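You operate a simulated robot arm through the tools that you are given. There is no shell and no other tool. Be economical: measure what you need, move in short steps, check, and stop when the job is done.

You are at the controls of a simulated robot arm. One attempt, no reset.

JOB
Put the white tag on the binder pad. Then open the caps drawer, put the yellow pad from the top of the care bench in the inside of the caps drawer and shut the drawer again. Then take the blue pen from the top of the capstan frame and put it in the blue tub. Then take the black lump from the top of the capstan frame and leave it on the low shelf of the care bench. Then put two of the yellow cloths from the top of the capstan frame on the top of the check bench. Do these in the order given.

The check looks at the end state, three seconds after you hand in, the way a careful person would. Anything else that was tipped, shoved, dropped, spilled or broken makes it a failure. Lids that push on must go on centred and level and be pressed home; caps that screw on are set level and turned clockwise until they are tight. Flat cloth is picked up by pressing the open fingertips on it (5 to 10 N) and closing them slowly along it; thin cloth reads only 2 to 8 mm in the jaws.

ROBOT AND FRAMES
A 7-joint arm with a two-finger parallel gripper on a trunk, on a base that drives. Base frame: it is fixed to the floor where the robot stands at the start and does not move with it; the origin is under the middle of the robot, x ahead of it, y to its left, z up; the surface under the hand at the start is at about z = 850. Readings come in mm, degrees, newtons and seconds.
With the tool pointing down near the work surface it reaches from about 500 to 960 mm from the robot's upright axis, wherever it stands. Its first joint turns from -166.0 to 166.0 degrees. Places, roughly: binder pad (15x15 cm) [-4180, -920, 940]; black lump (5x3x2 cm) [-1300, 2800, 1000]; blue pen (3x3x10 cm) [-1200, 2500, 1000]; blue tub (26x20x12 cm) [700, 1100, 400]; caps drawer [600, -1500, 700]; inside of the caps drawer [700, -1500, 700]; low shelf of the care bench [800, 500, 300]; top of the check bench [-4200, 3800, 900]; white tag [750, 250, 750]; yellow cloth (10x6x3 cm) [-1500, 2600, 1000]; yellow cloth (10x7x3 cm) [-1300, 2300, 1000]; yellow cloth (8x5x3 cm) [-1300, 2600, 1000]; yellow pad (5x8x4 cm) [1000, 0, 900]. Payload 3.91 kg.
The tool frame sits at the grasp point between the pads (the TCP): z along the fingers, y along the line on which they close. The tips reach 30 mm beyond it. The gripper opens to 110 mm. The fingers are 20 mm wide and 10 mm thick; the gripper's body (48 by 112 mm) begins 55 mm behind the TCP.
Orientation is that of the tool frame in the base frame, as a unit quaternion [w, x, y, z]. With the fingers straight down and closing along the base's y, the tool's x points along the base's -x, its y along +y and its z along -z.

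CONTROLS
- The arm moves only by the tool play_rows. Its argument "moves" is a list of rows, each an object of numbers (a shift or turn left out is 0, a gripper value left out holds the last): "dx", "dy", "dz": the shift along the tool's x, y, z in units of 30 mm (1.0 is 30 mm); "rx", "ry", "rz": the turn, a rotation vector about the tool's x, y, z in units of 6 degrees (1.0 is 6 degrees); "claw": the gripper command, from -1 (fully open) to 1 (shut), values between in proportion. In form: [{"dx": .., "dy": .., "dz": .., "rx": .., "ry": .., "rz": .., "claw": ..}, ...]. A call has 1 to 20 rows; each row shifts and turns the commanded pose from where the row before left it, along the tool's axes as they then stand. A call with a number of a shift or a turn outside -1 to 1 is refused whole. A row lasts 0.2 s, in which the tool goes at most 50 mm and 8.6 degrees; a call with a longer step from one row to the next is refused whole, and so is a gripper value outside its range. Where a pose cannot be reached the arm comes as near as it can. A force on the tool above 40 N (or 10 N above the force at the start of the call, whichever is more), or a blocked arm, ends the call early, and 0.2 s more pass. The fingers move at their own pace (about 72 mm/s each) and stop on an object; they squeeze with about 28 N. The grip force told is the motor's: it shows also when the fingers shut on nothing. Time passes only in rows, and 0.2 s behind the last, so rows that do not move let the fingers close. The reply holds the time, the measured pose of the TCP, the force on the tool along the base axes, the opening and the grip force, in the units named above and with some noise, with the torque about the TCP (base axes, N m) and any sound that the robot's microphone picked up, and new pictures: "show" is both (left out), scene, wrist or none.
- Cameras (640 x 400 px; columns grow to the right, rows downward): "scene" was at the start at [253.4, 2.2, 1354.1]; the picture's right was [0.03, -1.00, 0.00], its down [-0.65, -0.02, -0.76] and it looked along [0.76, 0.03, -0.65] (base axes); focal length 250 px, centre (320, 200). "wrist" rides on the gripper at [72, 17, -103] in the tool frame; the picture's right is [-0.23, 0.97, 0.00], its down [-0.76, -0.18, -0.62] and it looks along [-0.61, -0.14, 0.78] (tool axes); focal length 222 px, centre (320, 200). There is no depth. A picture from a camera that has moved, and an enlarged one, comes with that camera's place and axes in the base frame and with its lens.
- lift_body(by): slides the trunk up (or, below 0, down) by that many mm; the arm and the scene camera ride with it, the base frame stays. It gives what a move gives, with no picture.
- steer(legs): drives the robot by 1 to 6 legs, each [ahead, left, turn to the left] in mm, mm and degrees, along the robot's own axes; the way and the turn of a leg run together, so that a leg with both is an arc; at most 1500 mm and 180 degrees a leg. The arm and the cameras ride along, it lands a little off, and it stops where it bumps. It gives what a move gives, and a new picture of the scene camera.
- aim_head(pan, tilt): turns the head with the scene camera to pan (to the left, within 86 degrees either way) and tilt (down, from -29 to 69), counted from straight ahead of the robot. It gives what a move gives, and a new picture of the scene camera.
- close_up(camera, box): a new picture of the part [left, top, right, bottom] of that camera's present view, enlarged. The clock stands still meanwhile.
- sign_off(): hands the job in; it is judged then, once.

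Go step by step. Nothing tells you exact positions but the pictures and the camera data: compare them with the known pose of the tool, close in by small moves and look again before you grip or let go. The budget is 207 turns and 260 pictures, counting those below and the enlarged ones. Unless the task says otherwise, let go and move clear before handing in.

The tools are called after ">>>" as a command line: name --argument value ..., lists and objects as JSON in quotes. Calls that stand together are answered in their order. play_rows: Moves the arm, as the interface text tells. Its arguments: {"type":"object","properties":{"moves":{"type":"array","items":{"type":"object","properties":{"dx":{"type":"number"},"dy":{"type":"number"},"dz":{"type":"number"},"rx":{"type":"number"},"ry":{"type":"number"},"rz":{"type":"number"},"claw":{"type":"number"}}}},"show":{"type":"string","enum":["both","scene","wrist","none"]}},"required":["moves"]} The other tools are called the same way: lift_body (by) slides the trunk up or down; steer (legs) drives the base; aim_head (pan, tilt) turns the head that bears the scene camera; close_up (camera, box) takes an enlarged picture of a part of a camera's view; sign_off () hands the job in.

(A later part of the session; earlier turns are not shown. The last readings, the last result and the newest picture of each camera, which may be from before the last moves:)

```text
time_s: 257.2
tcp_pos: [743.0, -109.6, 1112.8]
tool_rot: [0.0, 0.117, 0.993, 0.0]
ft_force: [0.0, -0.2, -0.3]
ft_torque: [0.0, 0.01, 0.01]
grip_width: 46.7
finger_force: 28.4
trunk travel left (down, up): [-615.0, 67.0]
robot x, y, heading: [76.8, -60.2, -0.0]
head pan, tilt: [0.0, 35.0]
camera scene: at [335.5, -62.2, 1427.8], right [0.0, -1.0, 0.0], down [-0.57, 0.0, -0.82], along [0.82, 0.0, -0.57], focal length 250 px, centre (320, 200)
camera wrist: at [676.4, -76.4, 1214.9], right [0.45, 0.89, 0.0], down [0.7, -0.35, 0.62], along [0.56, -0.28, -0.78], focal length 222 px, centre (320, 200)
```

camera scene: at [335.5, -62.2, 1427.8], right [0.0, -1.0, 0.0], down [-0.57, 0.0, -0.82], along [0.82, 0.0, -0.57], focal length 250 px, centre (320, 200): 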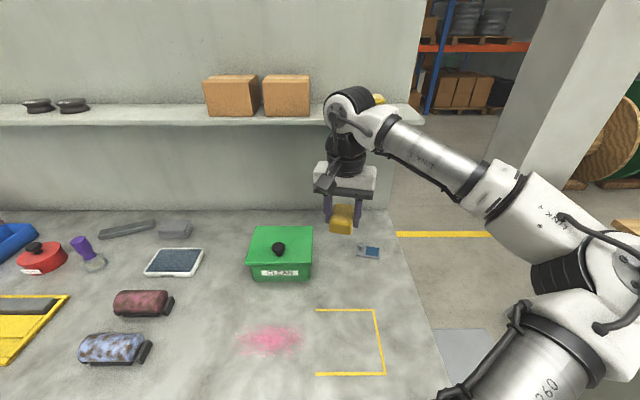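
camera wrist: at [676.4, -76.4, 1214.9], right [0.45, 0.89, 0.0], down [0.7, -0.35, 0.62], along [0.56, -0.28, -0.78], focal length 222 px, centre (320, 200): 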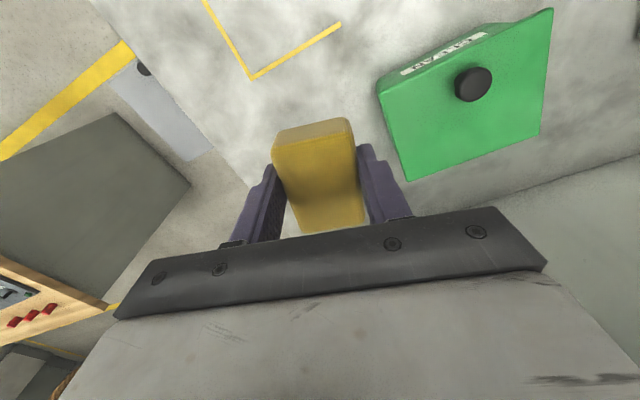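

I back off and strafe to the open drawer.

>>> steer --legs '[[-500, 0, 0], [0, -1400, 0]]'

>>> aim_head --pan 0 --tilt 50

```text
time_s: 270.8
tcp_pos: [247.2, -1499.9, 1112.1]
tool_rot: [0.0, 0.115, 0.993, 0.0]
ft_force: [-0.1, 1.0, -0.9]
ft_torque: [-0.01, -0.01, 0.01]
grip_width: 46.5
finger_force: 27.9
trunk travel left (down, up): [-615.0, 67.0]
robot x, y, heading: [-415.9, -1456.5, -0.0]
head pan, tilt: [0.0, 35.0]
camera scene: at [-159.8, -1454.2, 1427.8], right [0.0, -1.0, 0.0], down [-0.57, 0.0, -0.82], along [0.82, 0.0, -0.57], focal length 250 px, centre (320, 200)
```

scene: 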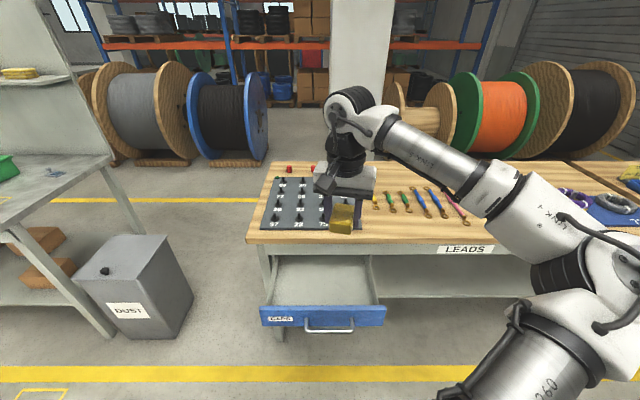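

```text
time_s: 271.5
tcp_pos: [246.9, -1500.2, 1113.1]
tool_rot: [0.0, 0.116, 0.993, 0.0]
ft_force: [-0.1, 0.3, -0.5]
ft_torque: [0.01, 0.01, 0.02]
grip_width: 46.8
finger_force: 28.1
trunk travel left (down, up): [-615.0, 67.0]
robot x, y, heading: [-417.9, -1455.0, 0.2]
head pan, tilt: [0.0, 50.0]
camera scene: at [-170.8, -1454.1, 1406.1], right [0.0, -1.0, 0.0], down [-0.77, 0.0, -0.64], along [0.64, 0.0, -0.77], focal length 250 px, centre (320, 200)
```

scene: 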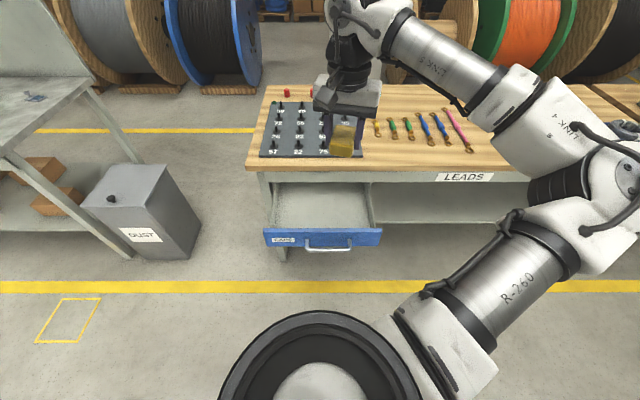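

The drawer's inside is empty. I position over its middle (360, -1480), square up the yaw and lower the trunk by 200.

>>> play_rows --moves '[{"dx": -0.88, "dy": 0.38}, {"dx": -0.88, "dy": 0.38}, {"dx": -0.88, "dy": 0.38}, {"dx": -0.87, "dy": 0.38}, {"rz": -0.74}, {"rz": -0.74}, {"rz": -0.74}]' --show "none"

>>> lift_body --by -250

>>> play_rows --moves '[{"dz": 1}, {"dz": 1}, {"dz": 0.5}, {}]'

```text
time_s: 273.1
tcp_pos: [360.8, -1480.1, 1112.5]
tool_rot: [0.0, -0.001, 1.0, 0.0]
ft_force: [0.2, 0.2, 0.2]
ft_torque: [-0.04, 0.02, 0.01]
grip_width: 46.7
finger_force: 27.9
trunk travel left (down, up): [-615.0, 67.0]
robot x, y, heading: [-415.3, -1452.5, 0.1]
head pan, tilt: [0.0, 50.0]
```

```text
time_s: 275.7
tcp_pos: [359.7, -1480.3, 860.1]
tool_rot: [0.0, -0.001, 1.0, 0.0]
ft_force: [0.0, -0.6, 0.2]
ft_torque: [0.0, -0.02, -0.04]
grip_width: 46.7
finger_force: 28.2
trunk travel left (down, up): [-365.0, 317.0]
robot x, y, heading: [-417.8, -1453.0, -0.0]
head pan, tilt: [0.0, 50.0]
```

```text
time_s: 276.7
tcp_pos: [359.8, -1480.0, 786.6]
tool_rot: [0.0, 0.0, 1.0, 0.0]
ft_force: [-1.0, -0.1, -0.4]
ft_torque: [0.0, -0.02, 0.02]
grip_width: 46.6
finger_force: 28.3
trunk travel left (down, up): [-365.0, 317.0]
robot x, y, heading: [-419.3, -1452.3, -0.2]
head pan, tilt: [0.0, 50.0]
camera scene: at [-170.8, -1454.1, 1156.0], right [0.0, -1.0, 0.0], down [-0.77, 0.0, -0.64], along [0.64, 0.0, -0.77], focal length 250 px, centre (320, 200)
camera wrist: at [288.2, -1462.4, 888.4], right [0.23, 0.97, 0.0], down [0.76, -0.18, 0.62], along [0.61, -0.14, -0.78], focal length 222 px, centre (320, 200)
```

scene: 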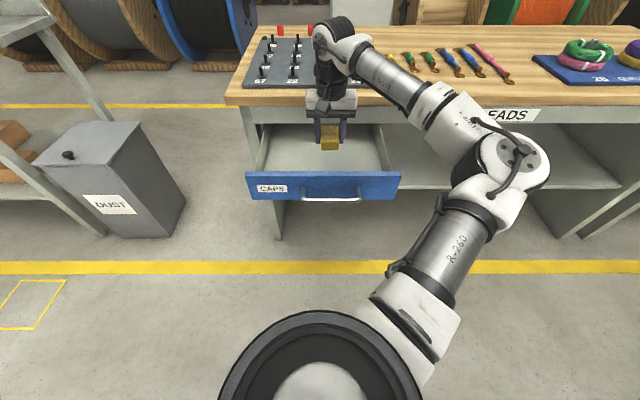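
wrist: 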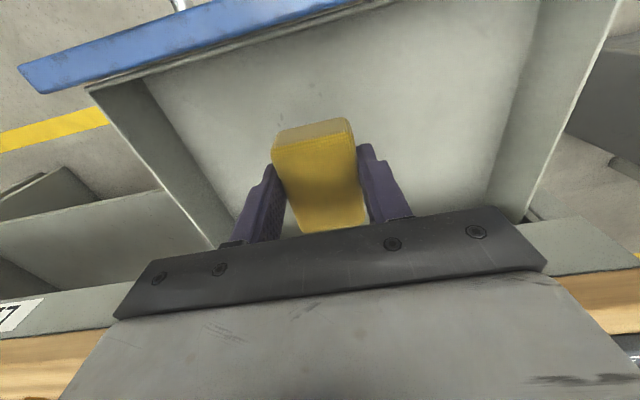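

The pad hangs inside the drawer outline. I lower toward the floor of the drawer.

>>> play_rows --moves '[{"dz": 0.8}, {"dz": 0.8}, {"dz": 0.7}, {"dz": 0.2}, {}]'

```text
time_s: 277.9
tcp_pos: [360.5, -1479.9, 712.3]
tool_rot: [0.0, -0.001, 1.0, 0.0]
ft_force: [-0.7, -0.1, 0.3]
ft_torque: [0.02, -0.01, -0.03]
grip_width: 46.4
finger_force: 28.2
trunk travel left (down, up): [-365.0, 317.0]
robot x, y, heading: [-417.6, -1452.5, 0.0]
head pan, tilt: [0.0, 50.0]
camera scene: at [-170.8, -1454.1, 1156.0], right [0.0, -1.0, 0.0], down [-0.77, 0.0, -0.64], along [0.64, 0.0, -0.77], focal length 250 px, centre (320, 200)
camera wrist: at [287.8, -1463.2, 814.5], right [0.23, 0.97, 0.0], down [0.76, -0.18, 0.62], along [0.61, -0.14, -0.78], focal length 222 px, centre (320, 200)
```

scene: 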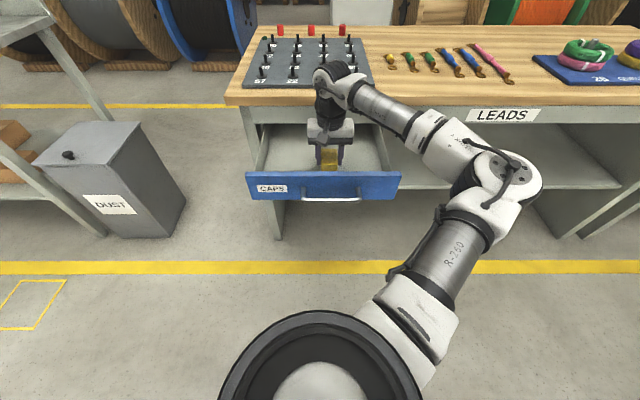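
wrist: 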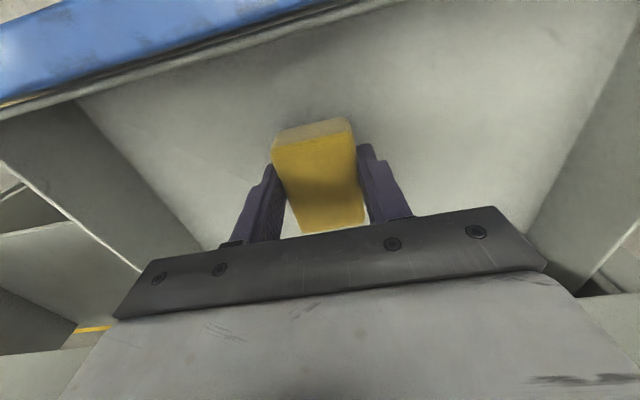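

>>> play_rows --moves '[{"dz": 0.2}, {"dz": 0.2}, {"dz": 0.15}, {"dz": 0.1}, {}]' --show "wrist"

```text
time_s: 279.1
tcp_pos: [360.3, -1480.3, 691.4]
tool_rot: [0.0, -0.001, 1.0, 0.0]
ft_force: [0.3, 0.3, -0.3]
ft_torque: [0.0, -0.03, 0.0]
grip_width: 46.6
finger_force: 27.8
trunk travel left (down, up): [-365.0, 317.0]
robot x, y, heading: [-417.4, -1452.9, 0.1]
head pan, tilt: [0.0, 50.0]
camera wrist: at [287.9, -1463.5, 794.7], right [0.23, 0.97, 0.0], down [0.76, -0.18, 0.62], along [0.61, -0.14, -0.78], focal length 222 px, centre (320, 200)
```

wrist: 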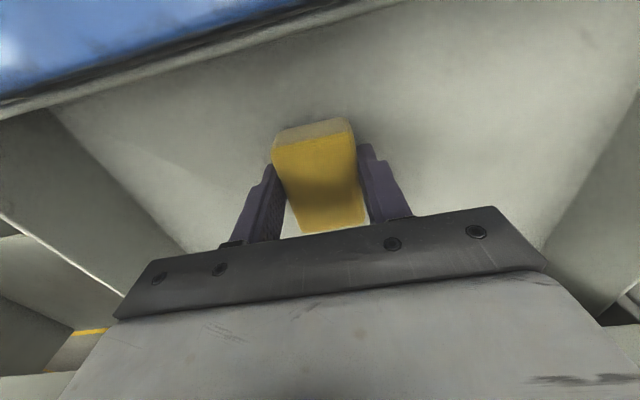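

No contact yet; I continue down in small steps.

>>> play_rows --moves '[{"dz": 0.1}, {"dz": 0.1}, {"dz": 0.1}, {"dz": 0.07}, {}]' --show "none"

```text
time_s: 280.0
tcp_pos: [360.5, -1479.7, 689.7]
tool_rot: [0.006, 0.0, 1.0, 0.001]
ft_force: [0.0, -0.6, 19.5]
ft_torque: [-0.01, 0.47, 0.04]
grip_width: 46.7
finger_force: 28.2
trunk travel left (down, up): [-365.0, 317.0]
robot x, y, heading: [-419.2, -1451.4, -0.0]
head pan, tilt: [0.0, 50.0]
stopped in row 4: the force on the tool passed its limit at 43 N (the readings are from after the stop); the commanded pose is now the measured one
```

Contact with the drawer floor at z ≈ 690. I back off 2 mm, release, and rise.

>>> play_rows --moves '[{"dz": -0.07}, {"claw": 0}, {}, {}, {"dz": -0.5}, {"dz": -1}, {"dz": -1}, {"dz": -1}, {"dz": -1}, {"dx": 1}, {"dx": 1}, {"dx": 1}]'

>>> close_up --camera "scene" --box '[220, 90, 420, 215]'

```text
time_s: 282.6
tcp_pos: [269.0, -1480.6, 822.3]
tool_rot: [0.004, 0.001, 1.0, 0.0]
ft_force: [0.7, -0.3, 0.3]
ft_torque: [-0.01, 0.0, 0.0]
grip_width: 55.0
finger_force: 0.0
trunk travel left (down, up): [-365.0, 317.0]
robot x, y, heading: [-419.2, -1453.0, -0.2]
head pan, tilt: [0.0, 50.0]
camera scene: at [-170.9, -1454.2, 1156.0], right [0.0, -1.0, 0.0], down [-0.77, 0.0, -0.64], along [0.64, 0.0, -0.77], focal length 250 px, centre (320, 200)
camera wrist: at [196.5, -1464.2, 924.5], right [0.23, 0.97, 0.0], down [0.76, -0.18, 0.63], along [0.61, -0.14, -0.78], focal length 222 px, centre (320, 200)
```

scene: 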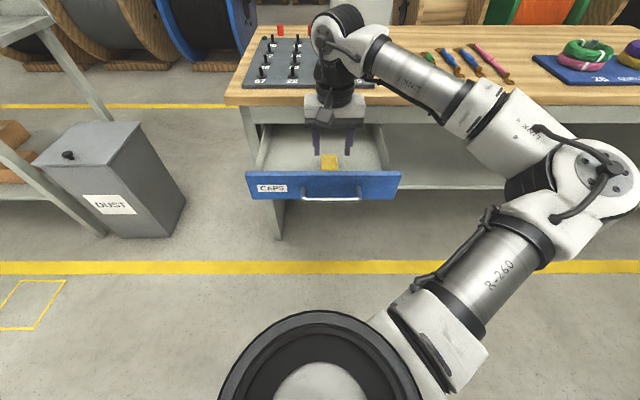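
wrist: 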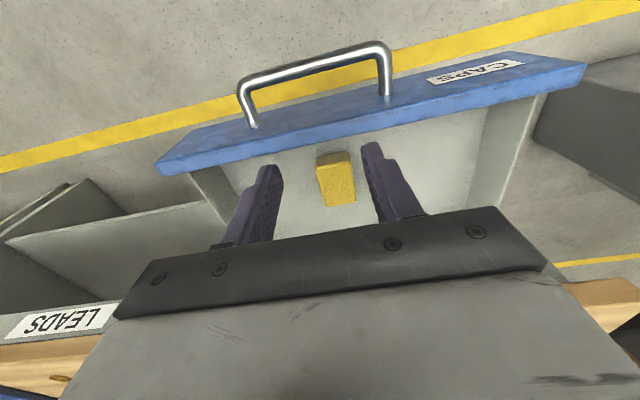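

```text
3.20 times, centred on (320, 152) of scene
camera zoom: at [-170.9, -1454.2, 1156.0], right [0.0, -1.0, 0.0], down [-0.77, 0.0, -0.64], along [0.64, 0.0, -0.77], focal length 802 px, centre (320, 352)
```

zoom: 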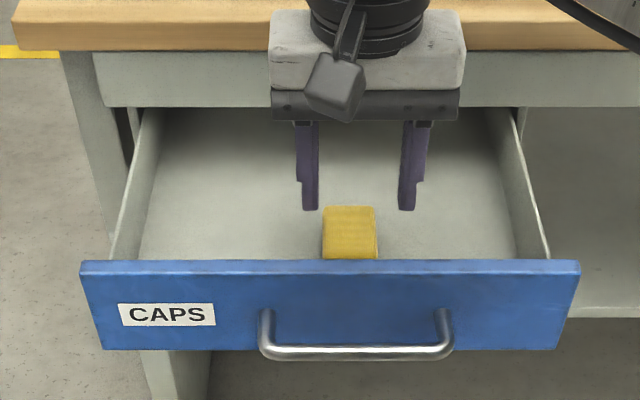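

The pad lies inside the drawer. I back up, turn the tool forward again to re-grip the handle and push the drawer shut.

>>> steer --legs '[[-230, 0, 0]]'

>>> play_rows --moves '[{"rz": 1}, {"rz": 1}, {"rz": 1}, {"rz": 1}, {"rz": 1}, {"rz": 1}, {"rz": 1}, {"rz": 1}, {"rz": 1}, {"rz": 1}, {"rz": 1}, {"rz": 1}, {"rz": 1}, {"rz": 1}, {"rz": 1}, {"rx": -1}, {"rx": -1}, {"rx": -1}, {"rx": -1}, {"rx": -1}]' --show "none"

>>> play_rows --moves '[{"rx": -1}, {"rx": -1}, {"rx": -1}, {"rx": -1}, {"rx": -1}, {"rx": -1}, {"rx": -1}, {"rx": -1}, {"rx": -1}, {"rx": -1}, {}]' --show "none"

>>> lift_body --by -137

>>> play_rows --moves '[{"claw": -0.1}, {}]'

```text
time_s: 284.4
tcp_pos: [40.7, -1484.1, 822.3]
tool_rot: [0.003, 0.004, 1.0, 0.001]
ft_force: [-0.4, 0.4, 0.2]
ft_torque: [-0.01, 0.02, 0.02]
grip_width: 55.0
finger_force: 0.0
trunk travel left (down, up): [-365.0, 317.0]
robot x, y, heading: [-644.0, -1449.2, -0.5]
head pan, tilt: [0.0, 50.0]
camera scene: at [-399.0, -1454.6, 1156.1], right [-0.01, -1.0, 0.0], down [-0.77, 0.01, -0.64], along [0.64, -0.01, -0.77], focal length 250 px, centre (320, 200)
```

scene: 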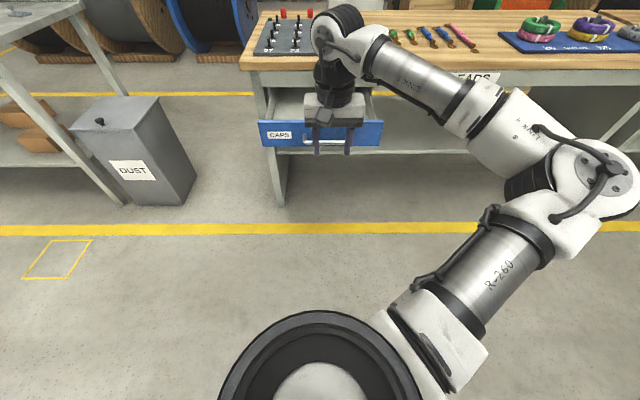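

```text
time_s: 288.6
tcp_pos: [40.4, -1484.2, 822.7]
tool_rot: [0.186, 0.684, 0.681, 0.186]
ft_force: [-0.2, 0.4, 0.2]
ft_torque: [-0.01, 0.02, 0.04]
grip_width: 54.8
finger_force: 0.1
trunk travel left (down, up): [-365.0, 317.0]
robot x, y, heading: [-643.2, -1453.7, -0.8]
head pan, tilt: [0.0, 50.0]
```

```text
time_s: 290.9
tcp_pos: [68.0, -1488.0, 826.6]
tool_rot: [0.448, 0.549, 0.547, 0.445]
ft_force: [0.2, -0.1, -0.1]
ft_torque: [-0.02, -0.01, 0.01]
grip_width: 55.1
finger_force: 0.0
out of reach, approached as far as the arm can: row 6, 7, 8, 9, 10
trunk travel left (down, up): [-365.0, 317.0]
robot x, y, heading: [-644.3, -1453.8, -0.5]
head pan, tilt: [0.0, 50.0]
```

```text
time_s: 292.6
tcp_pos: [68.7, -1487.2, 689.5]
tool_rot: [0.448, 0.55, 0.547, 0.445]
ft_force: [-0.1, -0.2, -0.4]
ft_torque: [0.0, 0.01, -0.01]
grip_width: 54.8
finger_force: 0.1
trunk travel left (down, up): [-228.0, 454.0]
robot x, y, heading: [-640.9, -1451.8, -0.7]
head pan, tilt: [0.0, 50.0]
```

```text
time_s: 293.2
tcp_pos: [67.5, -1487.0, 688.6]
tool_rot: [0.448, 0.55, 0.547, 0.445]
ft_force: [-0.1, 0.2, -0.1]
ft_torque: [-0.03, 0.01, 0.0]
grip_width: 60.4
finger_force: 0.0
trunk travel left (down, up): [-228.0, 454.0]
robot x, y, heading: [-644.0, -1450.0, -0.4]
head pan, tilt: [0.0, 50.0]
camera scene: at [-399.0, -1454.6, 1019.0], right [-0.01, -1.0, 0.0], down [-0.77, 0.01, -0.64], along [0.64, -0.01, -0.77], focal length 250 px, centre (320, 200)
camera wrist: at [-29.3, -1414.3, 725.7], right [0.2, -0.23, 0.95], down [-0.65, -0.76, -0.05], along [0.73, -0.61, -0.3], focal length 222 px, centre (320, 200)
```

scene: 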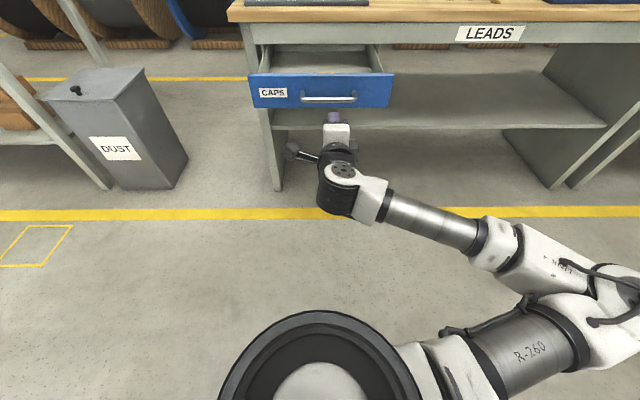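
wrist: 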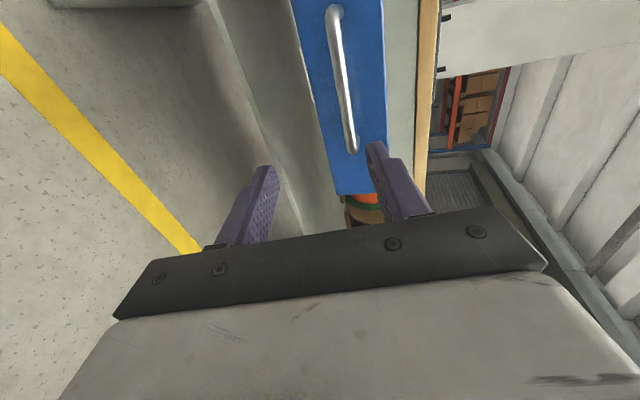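

The tool is 12° short of level from cramped reach. I extend a bit forward and finish levelling.

>>> play_rows --moves '[{"dz": 1, "dy": 0.15}, {"dz": 0.5}, {"rx": -1}, {"rx": -1}, {}]' --show "wrist"

```text
time_s: 294.4
tcp_pos: [111.5, -1487.5, 684.5]
tool_rot: [0.447, 0.55, 0.547, 0.445]
ft_force: [0.2, -0.6, 0.0]
ft_torque: [0.03, 0.03, -0.01]
grip_width: 60.1
finger_force: 0.2
out of reach, approached as far as the arm can: row 3, 4
trunk travel left (down, up): [-228.0, 454.0]
robot x, y, heading: [-642.2, -1453.9, -0.4]
head pan, tilt: [0.0, 50.0]
camera wrist: at [16.0, -1414.7, 720.4], right [0.2, -0.23, 0.95], down [-0.65, -0.76, -0.05], along [0.73, -0.61, -0.3], focal length 222 px, centre (320, 200)
```

wrist: 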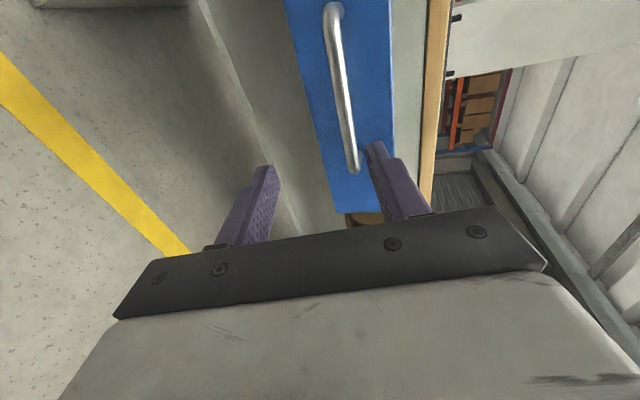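

The small pitch is harmless for a round bar. I drive the base forward to bring the bar between the fingers and check.

>>> steer --legs '[[85, 0, 0.5]]'

>>> play_rows --moves '[{}]' --show "wrist"

```text
time_s: 295.5
tcp_pos: [199.5, -1480.2, 683.8]
tool_rot: [0.445, 0.547, 0.55, 0.447]
ft_force: [0.2, 0.1, 0.1]
ft_torque: [-0.01, 0.0, 0.0]
grip_width: 60.4
finger_force: 0.1
trunk travel left (down, up): [-228.0, 454.0]
robot x, y, heading: [-560.4, -1452.3, 0.1]
head pan, tilt: [0.0, 50.0]
camera scene: at [-313.2, -1452.6, 1019.1], right [0.0, -1.0, 0.0], down [-0.77, 0.0, -0.64], along [0.64, 0.0, -0.77], focal length 250 px, centre (320, 200)
```

scene: 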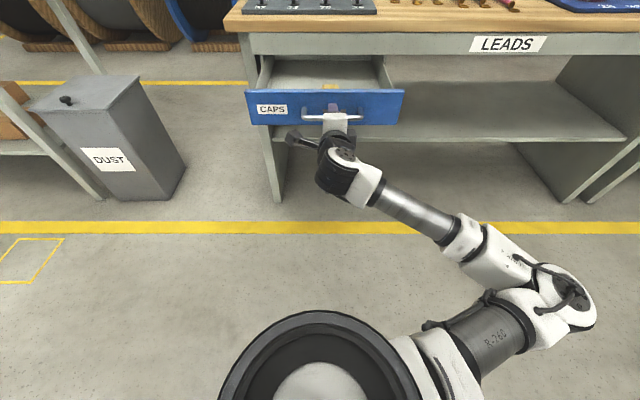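

```text
time_s: 295.9
tcp_pos: [198.1, -1480.5, 684.0]
tool_rot: [0.445, 0.548, 0.55, 0.447]
ft_force: [0.0, -0.5, 0.0]
ft_torque: [0.02, 0.02, 0.02]
grip_width: 60.8
finger_force: 0.1
trunk travel left (down, up): [-228.0, 454.0]
robot x, y, heading: [-560.7, -1454.3, 0.1]
head pan, tilt: [0.0, 50.0]
camera wrist: at [101.5, -1408.9, 720.4], right [0.2, -0.23, 0.95], down [-0.64, -0.76, -0.05], along [0.74, -0.6, -0.3], focal length 222 px, centre (320, 200)
```

wrist: 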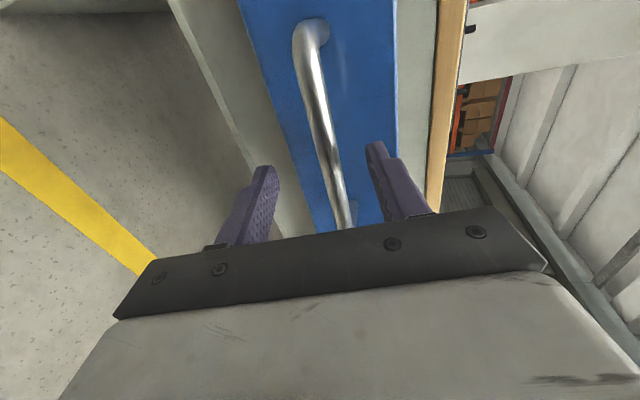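

Bar is in the jaws. I close and push the drawer in with the base, leaving the last part to the arm.

>>> play_rows --moves '[{"claw": 1}, {}, {}, {}, {}]' --show "none"

>>> steer --legs '[[190, 0, 0]]'

```text
time_s: 297.1
tcp_pos: [197.8, -1480.1, 689.7]
tool_rot: [0.45, 0.545, 0.546, 0.45]
ft_force: [0.0, 1.5, 37.7]
ft_torque: [0.17, -0.98, 1.01]
grip_width: 13.6
finger_force: 45.2
trunk travel left (down, up): [-228.0, 454.0]
robot x, y, heading: [-561.8, -1450.3, 0.1]
head pan, tilt: [0.0, 50.0]
```

```text
time_s: 298.6
tcp_pos: [384.5, -1479.8, 690.1]
tool_rot: [0.449, 0.544, 0.548, 0.45]
ft_force: [-1.8, 16.6, 38.8]
ft_torque: [-0.12, -1.08, -0.47]
grip_width: 13.7
finger_force: 45.2
trunk travel left (down, up): [-228.0, 454.0]
robot x, y, heading: [-373.4, -1452.5, -0.3]
head pan, tilt: [0.0, 50.0]
camera scene: at [-128.7, -1452.3, 1019.9], right [0.0, -1.0, 0.0], down [-0.76, 0.0, -0.65], along [0.65, 0.0, -0.76], focal length 250 px, centre (320, 200)
```

scene: 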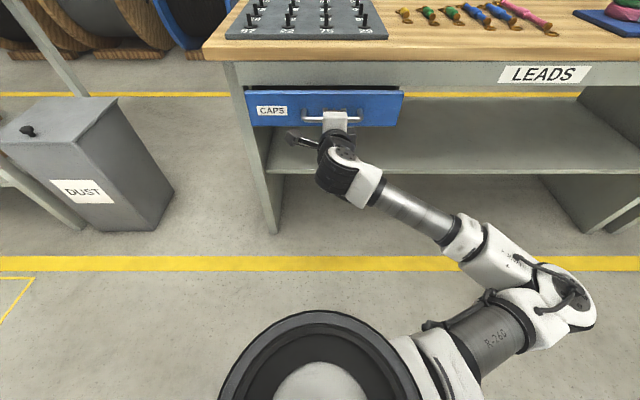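

A vertical load of 38 N from slight misalignment; I relieve it and then push the last ~50 mm with the arm.

>>> play_rows --moves '[{"dy": 0.2}, {}, {}]' --show "none"

>>> play_rows --moves '[{"dz": 0.3, "dy": 0.06}, {"dz": 0.3, "dy": 0.06}, {"dz": 0.3, "dy": 0.06}, {"dz": 0.3, "dy": 0.06}, {"dz": 0.3, "dy": 0.06}, {"dz": 0.15, "dy": 0.03}, {}]'

```text
time_s: 299.4
tcp_pos: [385.9, -1481.1, 690.8]
tool_rot: [0.447, 0.546, 0.549, 0.448]
ft_force: [-0.1, 1.8, -11.9]
ft_torque: [-0.09, 0.4, 0.1]
grip_width: 13.7
finger_force: 44.9
trunk travel left (down, up): [-228.0, 454.0]
robot x, y, heading: [-370.8, -1456.3, 0.0]
head pan, tilt: [0.0, 50.0]
```

```text
time_s: 300.4
tcp_pos: [416.5, -1480.5, 690.1]
tool_rot: [0.445, 0.548, 0.549, 0.448]
ft_force: [-1.2, -1.5, -4.4]
ft_torque: [-0.07, 0.17, 0.32]
grip_width: 13.9
finger_force: 44.4
trunk travel left (down, up): [-228.0, 454.0]
robot x, y, heading: [-375.5, -1452.7, -0.3]
head pan, tilt: [0.0, 50.0]
stopped in row 4: the force on the tool passed its limit at 51 N (the readings are from after the stop); the commanded pose is now the measured one
camera scene: at [-126.0, -1453.1, 1019.3], right [0.0, -1.0, 0.0], down [-0.77, 0.0, -0.64], along [0.64, 0.0, -0.77], focal length 250 px, centre (320, 200)
camera wrist: at [319.0, -1409.0, 727.3], right [0.2, -0.23, 0.95], down [-0.64, -0.76, -0.05], along [0.74, -0.6, -0.3], focal length 222 px, centre (320, 200)
```

scene: 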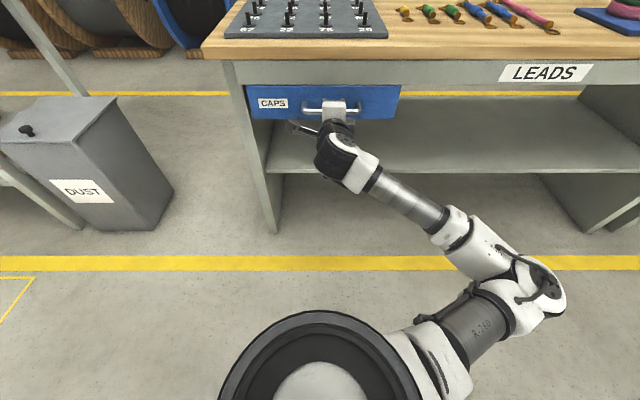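
wrist: 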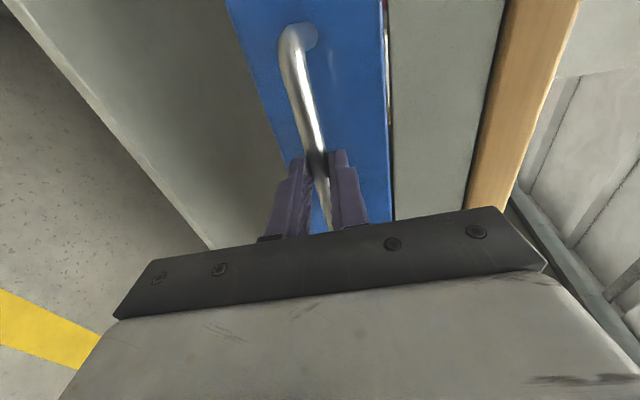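

The push met a firm stop. I check whether the drawer is fully home.

>>> close_up --camera "scene" --box '[220, 50, 420, 175]'

>>> close_up --camera "wrist" --box '[300, 0, 460, 200]'

```text
3.20 times, centred on (320, 112) of scene
camera zoom: at [-126.0, -1453.1, 1019.3], right [0.0, -1.0, 0.0], down [-0.77, 0.0, -0.64], along [0.64, 0.0, -0.77], focal length 802 px, centre (320, 480)
```

zoom: 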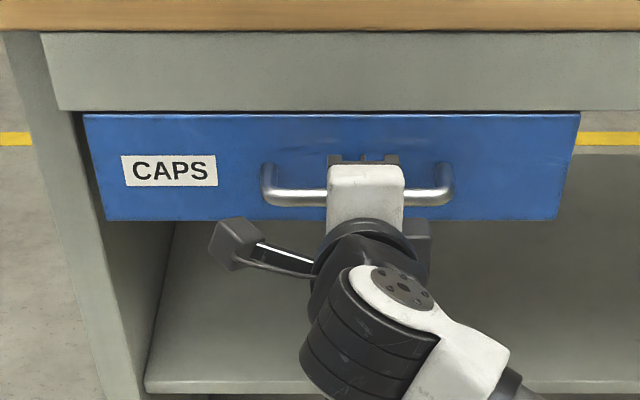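

```text
2.00 times, centred on (380, 100) of wrist
camera zoom: at [319.0, -1409.0, 727.3], right [0.2, -0.23, 0.95], down [-0.64, -0.76, -0.05], along [0.74, -0.6, -0.3], focal length 444 px, centre (200, 400)
```

zoom: 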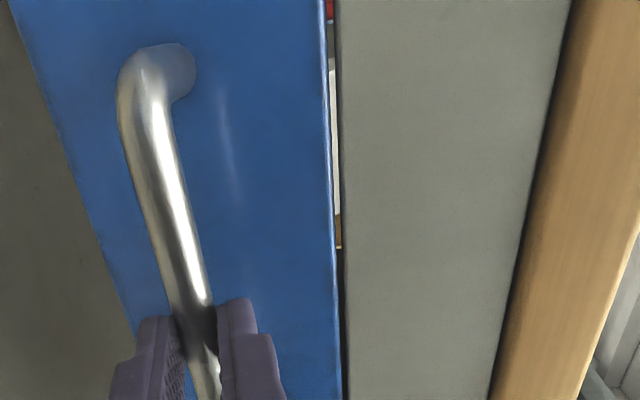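

There's a slim gap visible; I push again gently to test whether it's at its stop.

>>> play_rows --moves '[{"dz": 0.1, "dy": 0.02}, {"dz": 0.1, "dy": 0.02}, {"dz": 0.1, "dy": 0.02}, {"dz": 0.1, "dy": 0.02}, {"dz": 0.1, "dy": 0.02}, {"dz": 0.1, "dy": 0.02}]' --show "wrist"

```text
time_s: 300.9
tcp_pos: [416.6, -1480.5, 691.2]
tool_rot: [0.445, 0.548, 0.55, 0.446]
ft_force: [-4.9, -1.4, 0.3]
ft_torque: [-0.02, 0.04, 0.07]
grip_width: 13.7
finger_force: 45.0
trunk travel left (down, up): [-228.0, 454.0]
robot x, y, heading: [-375.7, -1451.5, -0.1]
head pan, tilt: [0.0, 50.0]
stopped in row 2: the force on the tool passed its limit at 43 N (the readings are from after the stop); the commanded pose is now the measured one
camera wrist: at [319.3, -1408.9, 727.5], right [0.2, -0.23, 0.95], down [-0.64, -0.76, -0.05], along [0.74, -0.6, -0.3], focal length 222 px, centre (320, 200)
```

wrist: 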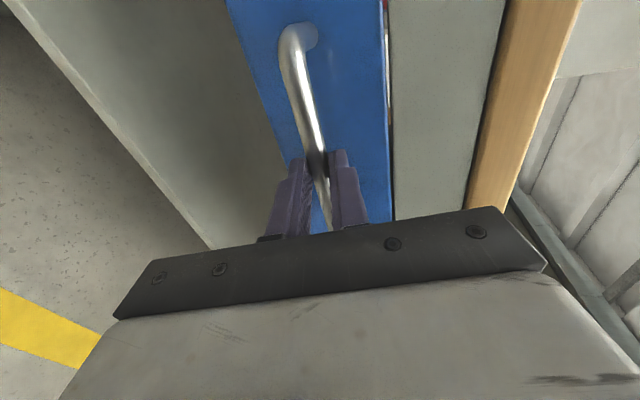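

The stop is rigid, and triangulation puts the bar back at x ≈ 447, its original place. I release, back off and compare with the initial view.

>>> play_rows --moves '[{"claw": 0.2}, {}, {}]' --show "none"

>>> steer --legs '[[-130, 0, 0]]'

>>> lift_body --by 336

>>> aim_head --pan 0 --tilt 40

>>> close_up --camera "scene" --box '[220, 160, 380, 260]'

```text
time_s: 301.7
tcp_pos: [417.0, -1480.8, 690.3]
tool_rot: [0.445, 0.548, 0.549, 0.447]
ft_force: [1.3, -0.7, -0.6]
ft_torque: [0.0, 0.03, -0.01]
grip_width: 44.1
finger_force: 0.1
trunk travel left (down, up): [-228.0, 454.0]
robot x, y, heading: [-373.8, -1454.5, 0.1]
head pan, tilt: [0.0, 50.0]
```

```text
time_s: 302.9
tcp_pos: [289.4, -1480.2, 690.2]
tool_rot: [0.445, 0.547, 0.55, 0.448]
ft_force: [-0.4, -0.2, 0.3]
ft_torque: [0.0, 0.02, -0.03]
grip_width: 44.0
finger_force: 0.0
trunk travel left (down, up): [-228.0, 454.0]
robot x, y, heading: [-498.6, -1454.2, -0.0]
head pan, tilt: [0.0, 50.0]
camera scene: at [-253.6, -1452.9, 1019.0], right [0.0, -1.0, 0.0], down [-0.77, 0.0, -0.64], along [0.64, 0.0, -0.77], focal length 250 px, centre (320, 200)
```

scene: 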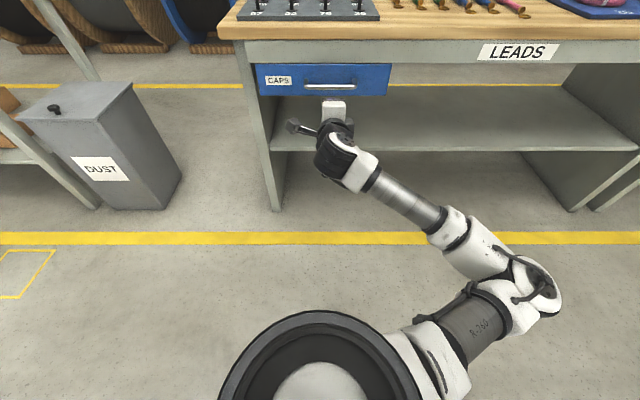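

```text
time_s: 306.2
tcp_pos: [290.5, -1479.2, 1026.6]
tool_rot: [0.444, 0.548, 0.551, 0.447]
ft_force: [-0.1, 0.0, 0.0]
ft_torque: [0.01, -0.01, -0.02]
grip_width: 44.2
finger_force: 0.1
trunk travel left (down, up): [-564.0, 118.0]
robot x, y, heading: [-502.2, -1455.5, -0.5]
head pan, tilt: [0.0, 50.0]
```

```text
time_s: 306.9
tcp_pos: [289.6, -1479.9, 1025.9]
tool_rot: [0.444, 0.547, 0.551, 0.447]
ft_force: [-0.9, 0.3, -0.4]
ft_torque: [-0.02, -0.01, 0.02]
grip_width: 44.0
finger_force: 0.0
trunk travel left (down, up): [-564.0, 118.0]
robot x, y, heading: [-501.8, -1450.1, -0.1]
head pan, tilt: [0.0, 40.0]
camera scene: at [-245.7, -1452.9, 1369.1], right [0.0, -1.0, 0.0], down [-0.64, 0.0, -0.77], along [0.77, 0.0, -0.64], focal length 250 px, centre (320, 200)
```

scene: 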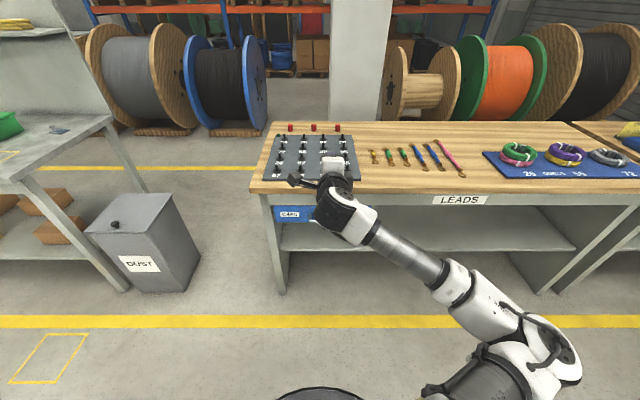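

```text
4.00 times, centred on (300, 210) of scene
camera zoom: at [-245.7, -1452.9, 1369.1], right [0.0, -1.0, 0.0], down [-0.64, 0.0, -0.77], along [0.77, 0.0, -0.64], focal length 1002 px, centre (400, 160)
```

zoom: 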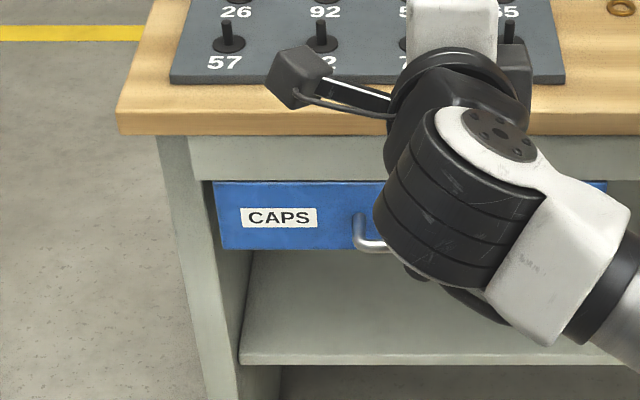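

The drawer is shut like at the start. Next the capstan frame: I turn the tool down again and head to about (-400, 2300).

>>> play_rows --moves '[{"dz": -0.5}, {"rx": 1}, {"rx": 1}, {"rx": 1}, {"rx": 1}, {"rx": 1}, {"rx": 1}, {"rx": 1}, {"rx": 1}, {"rx": 1}, {"rx": 1}, {"rx": 1}, {"rx": 1}, {"rx": 0.95}, {"rz": -1}, {"rz": -1}, {"rz": -1}, {"rz": -1}, {"rz": -1}, {"rz": -1}]' --show "none"

>>> play_rows --moves '[{"rz": -1}, {"rz": -1}, {"rz": -1}, {"rz": -1}, {"rz": -1}, {"rz": -1}, {"rz": -1}, {"rz": -1}, {"rz": -1}, {"dx": 1, "dz": -1}, {"dx": 1, "dz": -1}, {"dx": 1, "dz": -1}, {"dx": 1, "dz": -1}, {"dx": 1}, {"dx": 1}]' --show "none"

>>> steer --legs '[[80, 0, 0], [0, 1500, 0], [0, 1300, 0]]'

>>> aim_head --pan 80 --tilt 25

```text
time_s: 311.1
tcp_pos: [274.9, -1480.3, 1029.3]
tool_rot: [0.004, 0.45, 0.893, 0.002]
ft_force: [1.1, 0.3, -0.1]
ft_torque: [-0.03, 0.0, -0.01]
grip_width: 44.0
finger_force: 0.0
trunk travel left (down, up): [-564.0, 118.0]
robot x, y, heading: [-499.6, -1452.0, -0.0]
head pan, tilt: [0.0, 40.0]
```

```text
time_s: 314.4
tcp_pos: [95.0, -1480.2, 1147.5]
tool_rot: [0.004, -0.002, 1.0, 0.0]
ft_force: [-0.3, -0.1, 0.3]
ft_torque: [-0.01, -0.04, -0.03]
grip_width: 44.2
finger_force: 0.1
trunk travel left (down, up): [-564.0, 118.0]
robot x, y, heading: [-501.3, -1454.0, 0.1]
head pan, tilt: [0.0, 40.0]
```

```text
time_s: 336.6
tcp_pos: [163.5, 1321.2, 1147.1]
tool_rot: [0.005, -0.013, 1.0, 0.0]
ft_force: [0.1, 0.5, 0.4]
ft_torque: [-0.01, 0.03, 0.0]
grip_width: 43.8
finger_force: 0.0
trunk travel left (down, up): [-564.0, 118.0]
robot x, y, heading: [-432.5, 1339.2, 1.0]
head pan, tilt: [0.0, 40.0]
camera scene: at [-178.7, 1341.7, 1369.2], right [0.02, -1.0, 0.0], down [-0.64, -0.01, -0.77], along [0.77, 0.02, -0.64], focal length 250 px, centre (320, 200)
```

scene: 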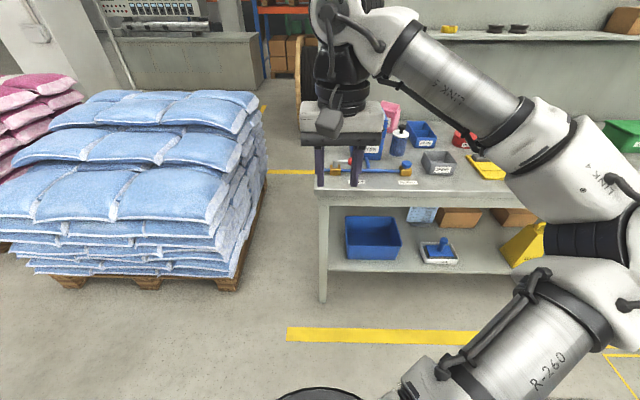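

```text
time_s: 338.1
tcp_pos: [162.8, 1320.3, 1147.7]
tool_rot: [0.005, -0.013, 1.0, 0.0]
ft_force: [0.2, -0.7, -0.6]
ft_torque: [-0.01, -0.01, 0.0]
grip_width: 44.1
finger_force: 0.2
trunk travel left (down, up): [-564.0, 118.0]
robot x, y, heading: [-432.1, 1340.8, 1.2]
head pan, tilt: [80.0, 25.0]
camera scene: at [-249.6, 1430.9, 1392.5], right [0.99, -0.15, 0.0], down [-0.06, -0.42, -0.91], along [0.14, 0.9, -0.42], focal length 250 px, centre (320, 200)
```

scene: 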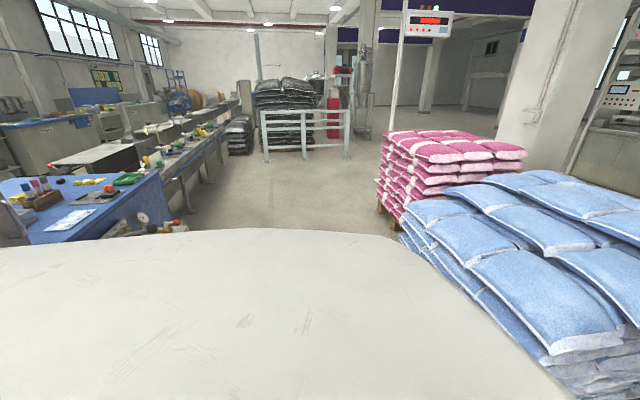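

The blue-topped bench at left seems to be the capstan frame. I enlarge it.

>>> close_up --camera "scene" --box '[0, 140, 200, 265]'

>>> steer --legs '[[0, 0, 140]]'

>>> aim_head --pan -10 --tilt 25

```text
3.20 times, centred on (100, 202) of scene
camera zoom: at [-249.6, 1430.9, 1392.5], right [0.99, -0.15, 0.0], down [-0.06, -0.42, -0.91], along [0.14, 0.9, -0.42], focal length 802 px, centre (1024, 192)
```

zoom: 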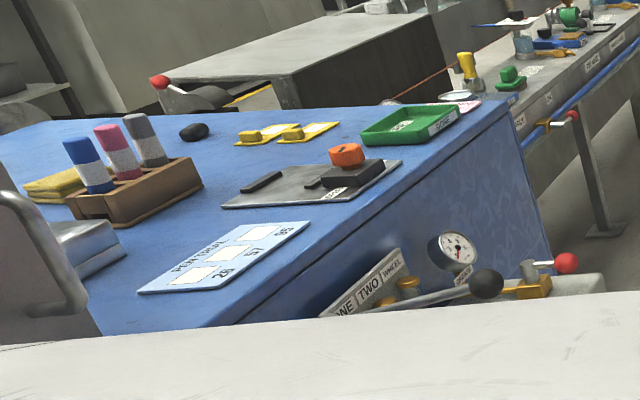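

```text
time_s: 344.4
tcp_pos: [-871.5, 1739.8, 1148.1]
tool_rot: [-0.001, 0.941, -0.337, -0.005]
ft_force: [0.5, -0.1, -0.8]
ft_torque: [0.0, 0.0, -0.01]
grip_width: 43.9
finger_force: 0.2
trunk travel left (down, up): [-564.0, 118.0]
robot x, y, heading: [-432.1, 1336.0, 140.5]
head pan, tilt: [80.0, 25.0]
camera scene: at [-634.7, 1385.4, 1392.5], right [-0.65, 0.76, 0.0], down [0.32, 0.27, -0.91], along [-0.69, -0.59, -0.42], focal length 250 px, centre (320, 200)
```

scene: 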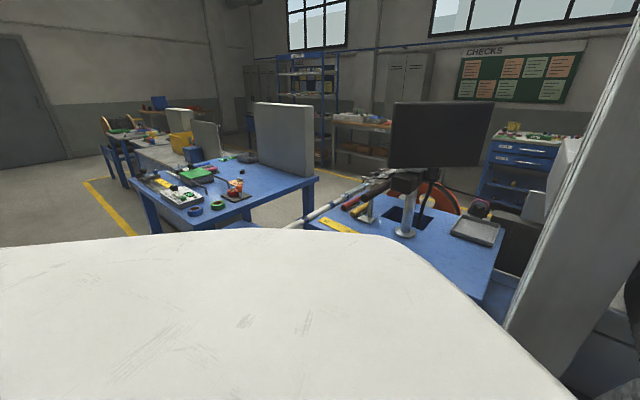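

```text
time_s: 346.1
tcp_pos: [-872.5, 1739.0, 1148.7]
tool_rot: [-0.001, 0.942, -0.337, -0.004]
ft_force: [-0.7, 1.0, 0.1]
ft_torque: [0.04, 0.0, -0.01]
grip_width: 43.8
finger_force: 0.0
trunk travel left (down, up): [-564.0, 118.0]
robot x, y, heading: [-432.3, 1336.7, 140.4]
head pan, tilt: [-10.0, 25.0]
camera scene: at [-624.0, 1515.3, 1392.5], right [0.76, 0.65, 0.0], down [0.27, -0.32, -0.91], along [-0.59, 0.69, -0.42], focal length 250 px, centre (320, 200)
```

scene: 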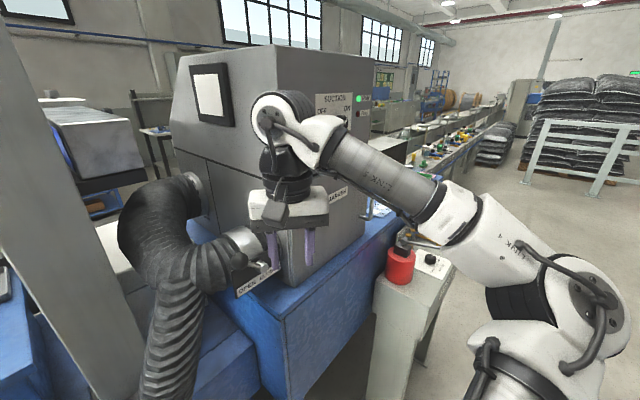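

I nearly reached over the suction machine; the target bench is further along. I turn back to heading 90, drive to y ≈ 2500 and then face it.

>>> steer --legs '[[0, 0, -50.4], [1150, 0, 0]]'

>>> aim_head --pan 70 --tilt 35

```text
time_s: 352.3
tcp_pos: [-413.0, 2664.4, 1147.0]
tool_rot: [-0.003, 0.719, -0.695, -0.003]
ft_force: [0.4, -1.1, 0.3]
ft_torque: [0.01, 0.01, 0.0]
grip_width: 44.0
finger_force: 0.0
trunk travel left (down, up): [-564.0, 118.0]
robot x, y, heading: [-421.3, 2067.2, 92.0]
head pan, tilt: [-10.0, 25.0]
stopped in leg 2: the robot was blocked; the commanded pose is now the measured one
camera scene: at [-416.5, 2328.6, 1392.9], right [0.99, -0.15, 0.0], down [-0.06, -0.42, -0.91], along [0.13, 0.9, -0.42], focal length 250 px, centre (320, 200)
```

scene: 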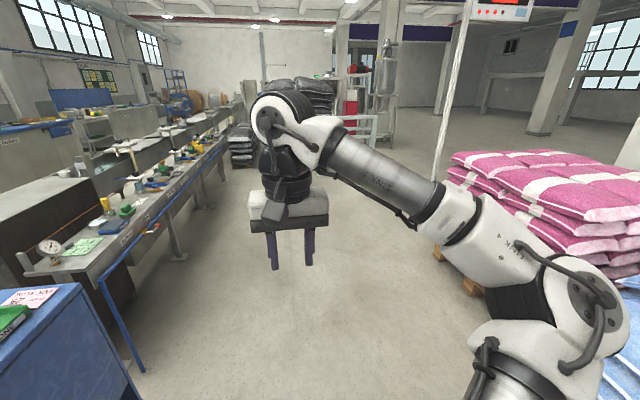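

```text
time_s: 353.8
tcp_pos: [-412.1, 2664.7, 1146.9]
tool_rot: [-0.002, 0.719, -0.695, -0.003]
ft_force: [0.6, 0.4, -0.1]
ft_torque: [-0.01, 0.01, -0.02]
grip_width: 44.1
finger_force: 0.1
trunk travel left (down, up): [-564.0, 118.0]
robot x, y, heading: [-423.6, 2072.0, 91.8]
head pan, tilt: [70.0, 35.0]
camera scene: at [-513.5, 2266.9, 1376.8], right [0.32, 0.95, 0.0], down [0.54, -0.18, -0.82], along [-0.78, 0.26, -0.57], focal length 250 px, centre (320, 200)
```

scene: 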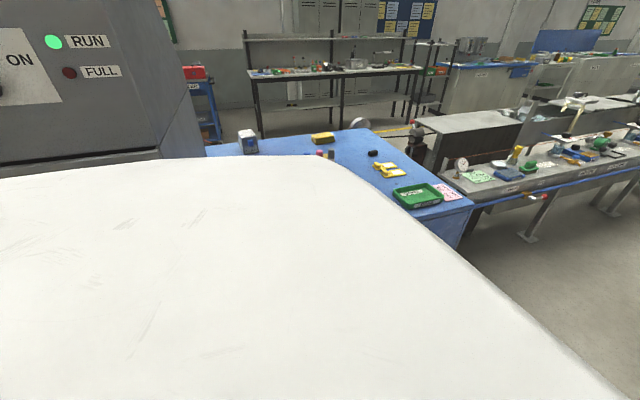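

The base was blocked by something low. I look down around the front to find what.

>>> aim_head --pan 30 --tilt 60

>>> aim_head --pan -40 --tilt 55

>>> aim_head --pan 86 --tilt 50

```text
time_s: 354.9
tcp_pos: [-412.3, 2665.8, 1147.1]
tool_rot: [-0.002, 0.719, -0.695, -0.002]
ft_force: [0.5, 0.8, 0.2]
ft_torque: [0.0, -0.01, 0.04]
grip_width: 43.9
finger_force: 0.1
trunk travel left (down, up): [-564.0, 118.0]
robot x, y, heading: [-422.5, 2071.5, 91.5]
head pan, tilt: [30.0, 60.0]
camera scene: at [-465.0, 2295.8, 1342.5], right [0.85, 0.53, 0.0], down [0.46, -0.74, -0.5], along [-0.26, 0.43, -0.87], focal length 250 px, centre (320, 200)
```

scene: 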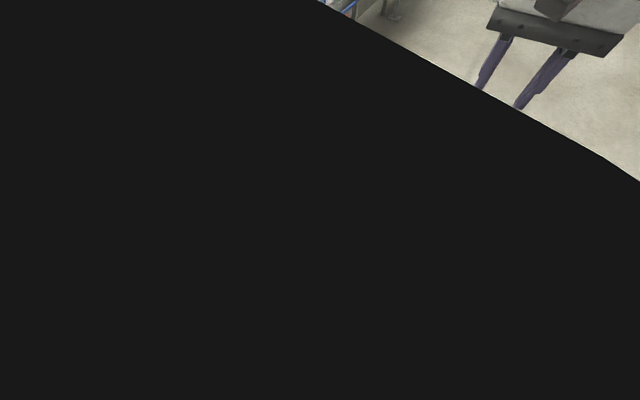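

```text
time_s: 356.3
tcp_pos: [-413.3, 2666.1, 1146.9]
tool_rot: [-0.003, 0.719, -0.695, -0.003]
ft_force: [-0.5, -1.2, 0.2]
ft_torque: [0.0, 0.01, 0.01]
grip_width: 44.1
finger_force: 0.0
trunk travel left (down, up): [-564.0, 118.0]
robot x, y, heading: [-420.5, 2070.7, 91.5]
head pan, tilt: [-40.0, 55.0]
camera scene: at [-385.3, 2295.7, 1348.5], right [0.78, -0.62, 0.0], down [-0.51, -0.64, -0.57], along [0.36, 0.45, -0.82], focal length 250 px, centre (320, 200)
```

scene: 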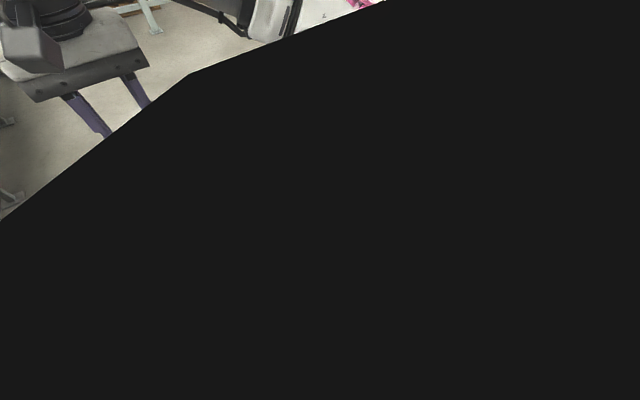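

```text
time_s: 358.4
tcp_pos: [-413.3, 2665.0, 1147.1]
tool_rot: [-0.002, 0.719, -0.694, -0.002]
ft_force: [0.4, 0.3, -0.6]
ft_torque: [0.01, 0.0, -0.03]
grip_width: 44.0
finger_force: 0.2
trunk travel left (down, up): [-564.0, 118.0]
robot x, y, heading: [-419.8, 2069.2, 91.5]
head pan, tilt: [85.9, 50.0]
camera scene: at [-506.9, 2242.4, 1355.0], right [0.04, 1.0, 0.0], down [0.77, -0.03, -0.64], along [-0.64, 0.03, -0.77], focal length 250 px, centre (320, 200)
```

scene: 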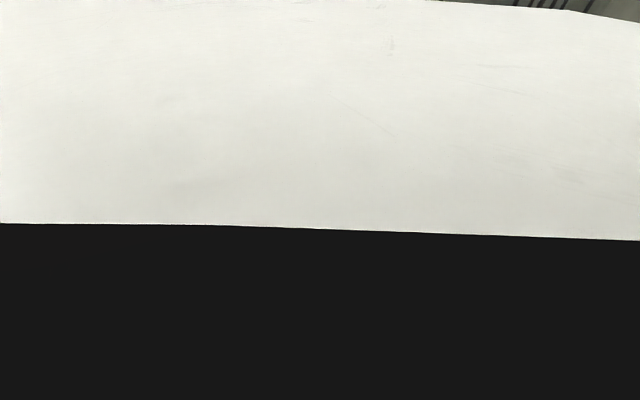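

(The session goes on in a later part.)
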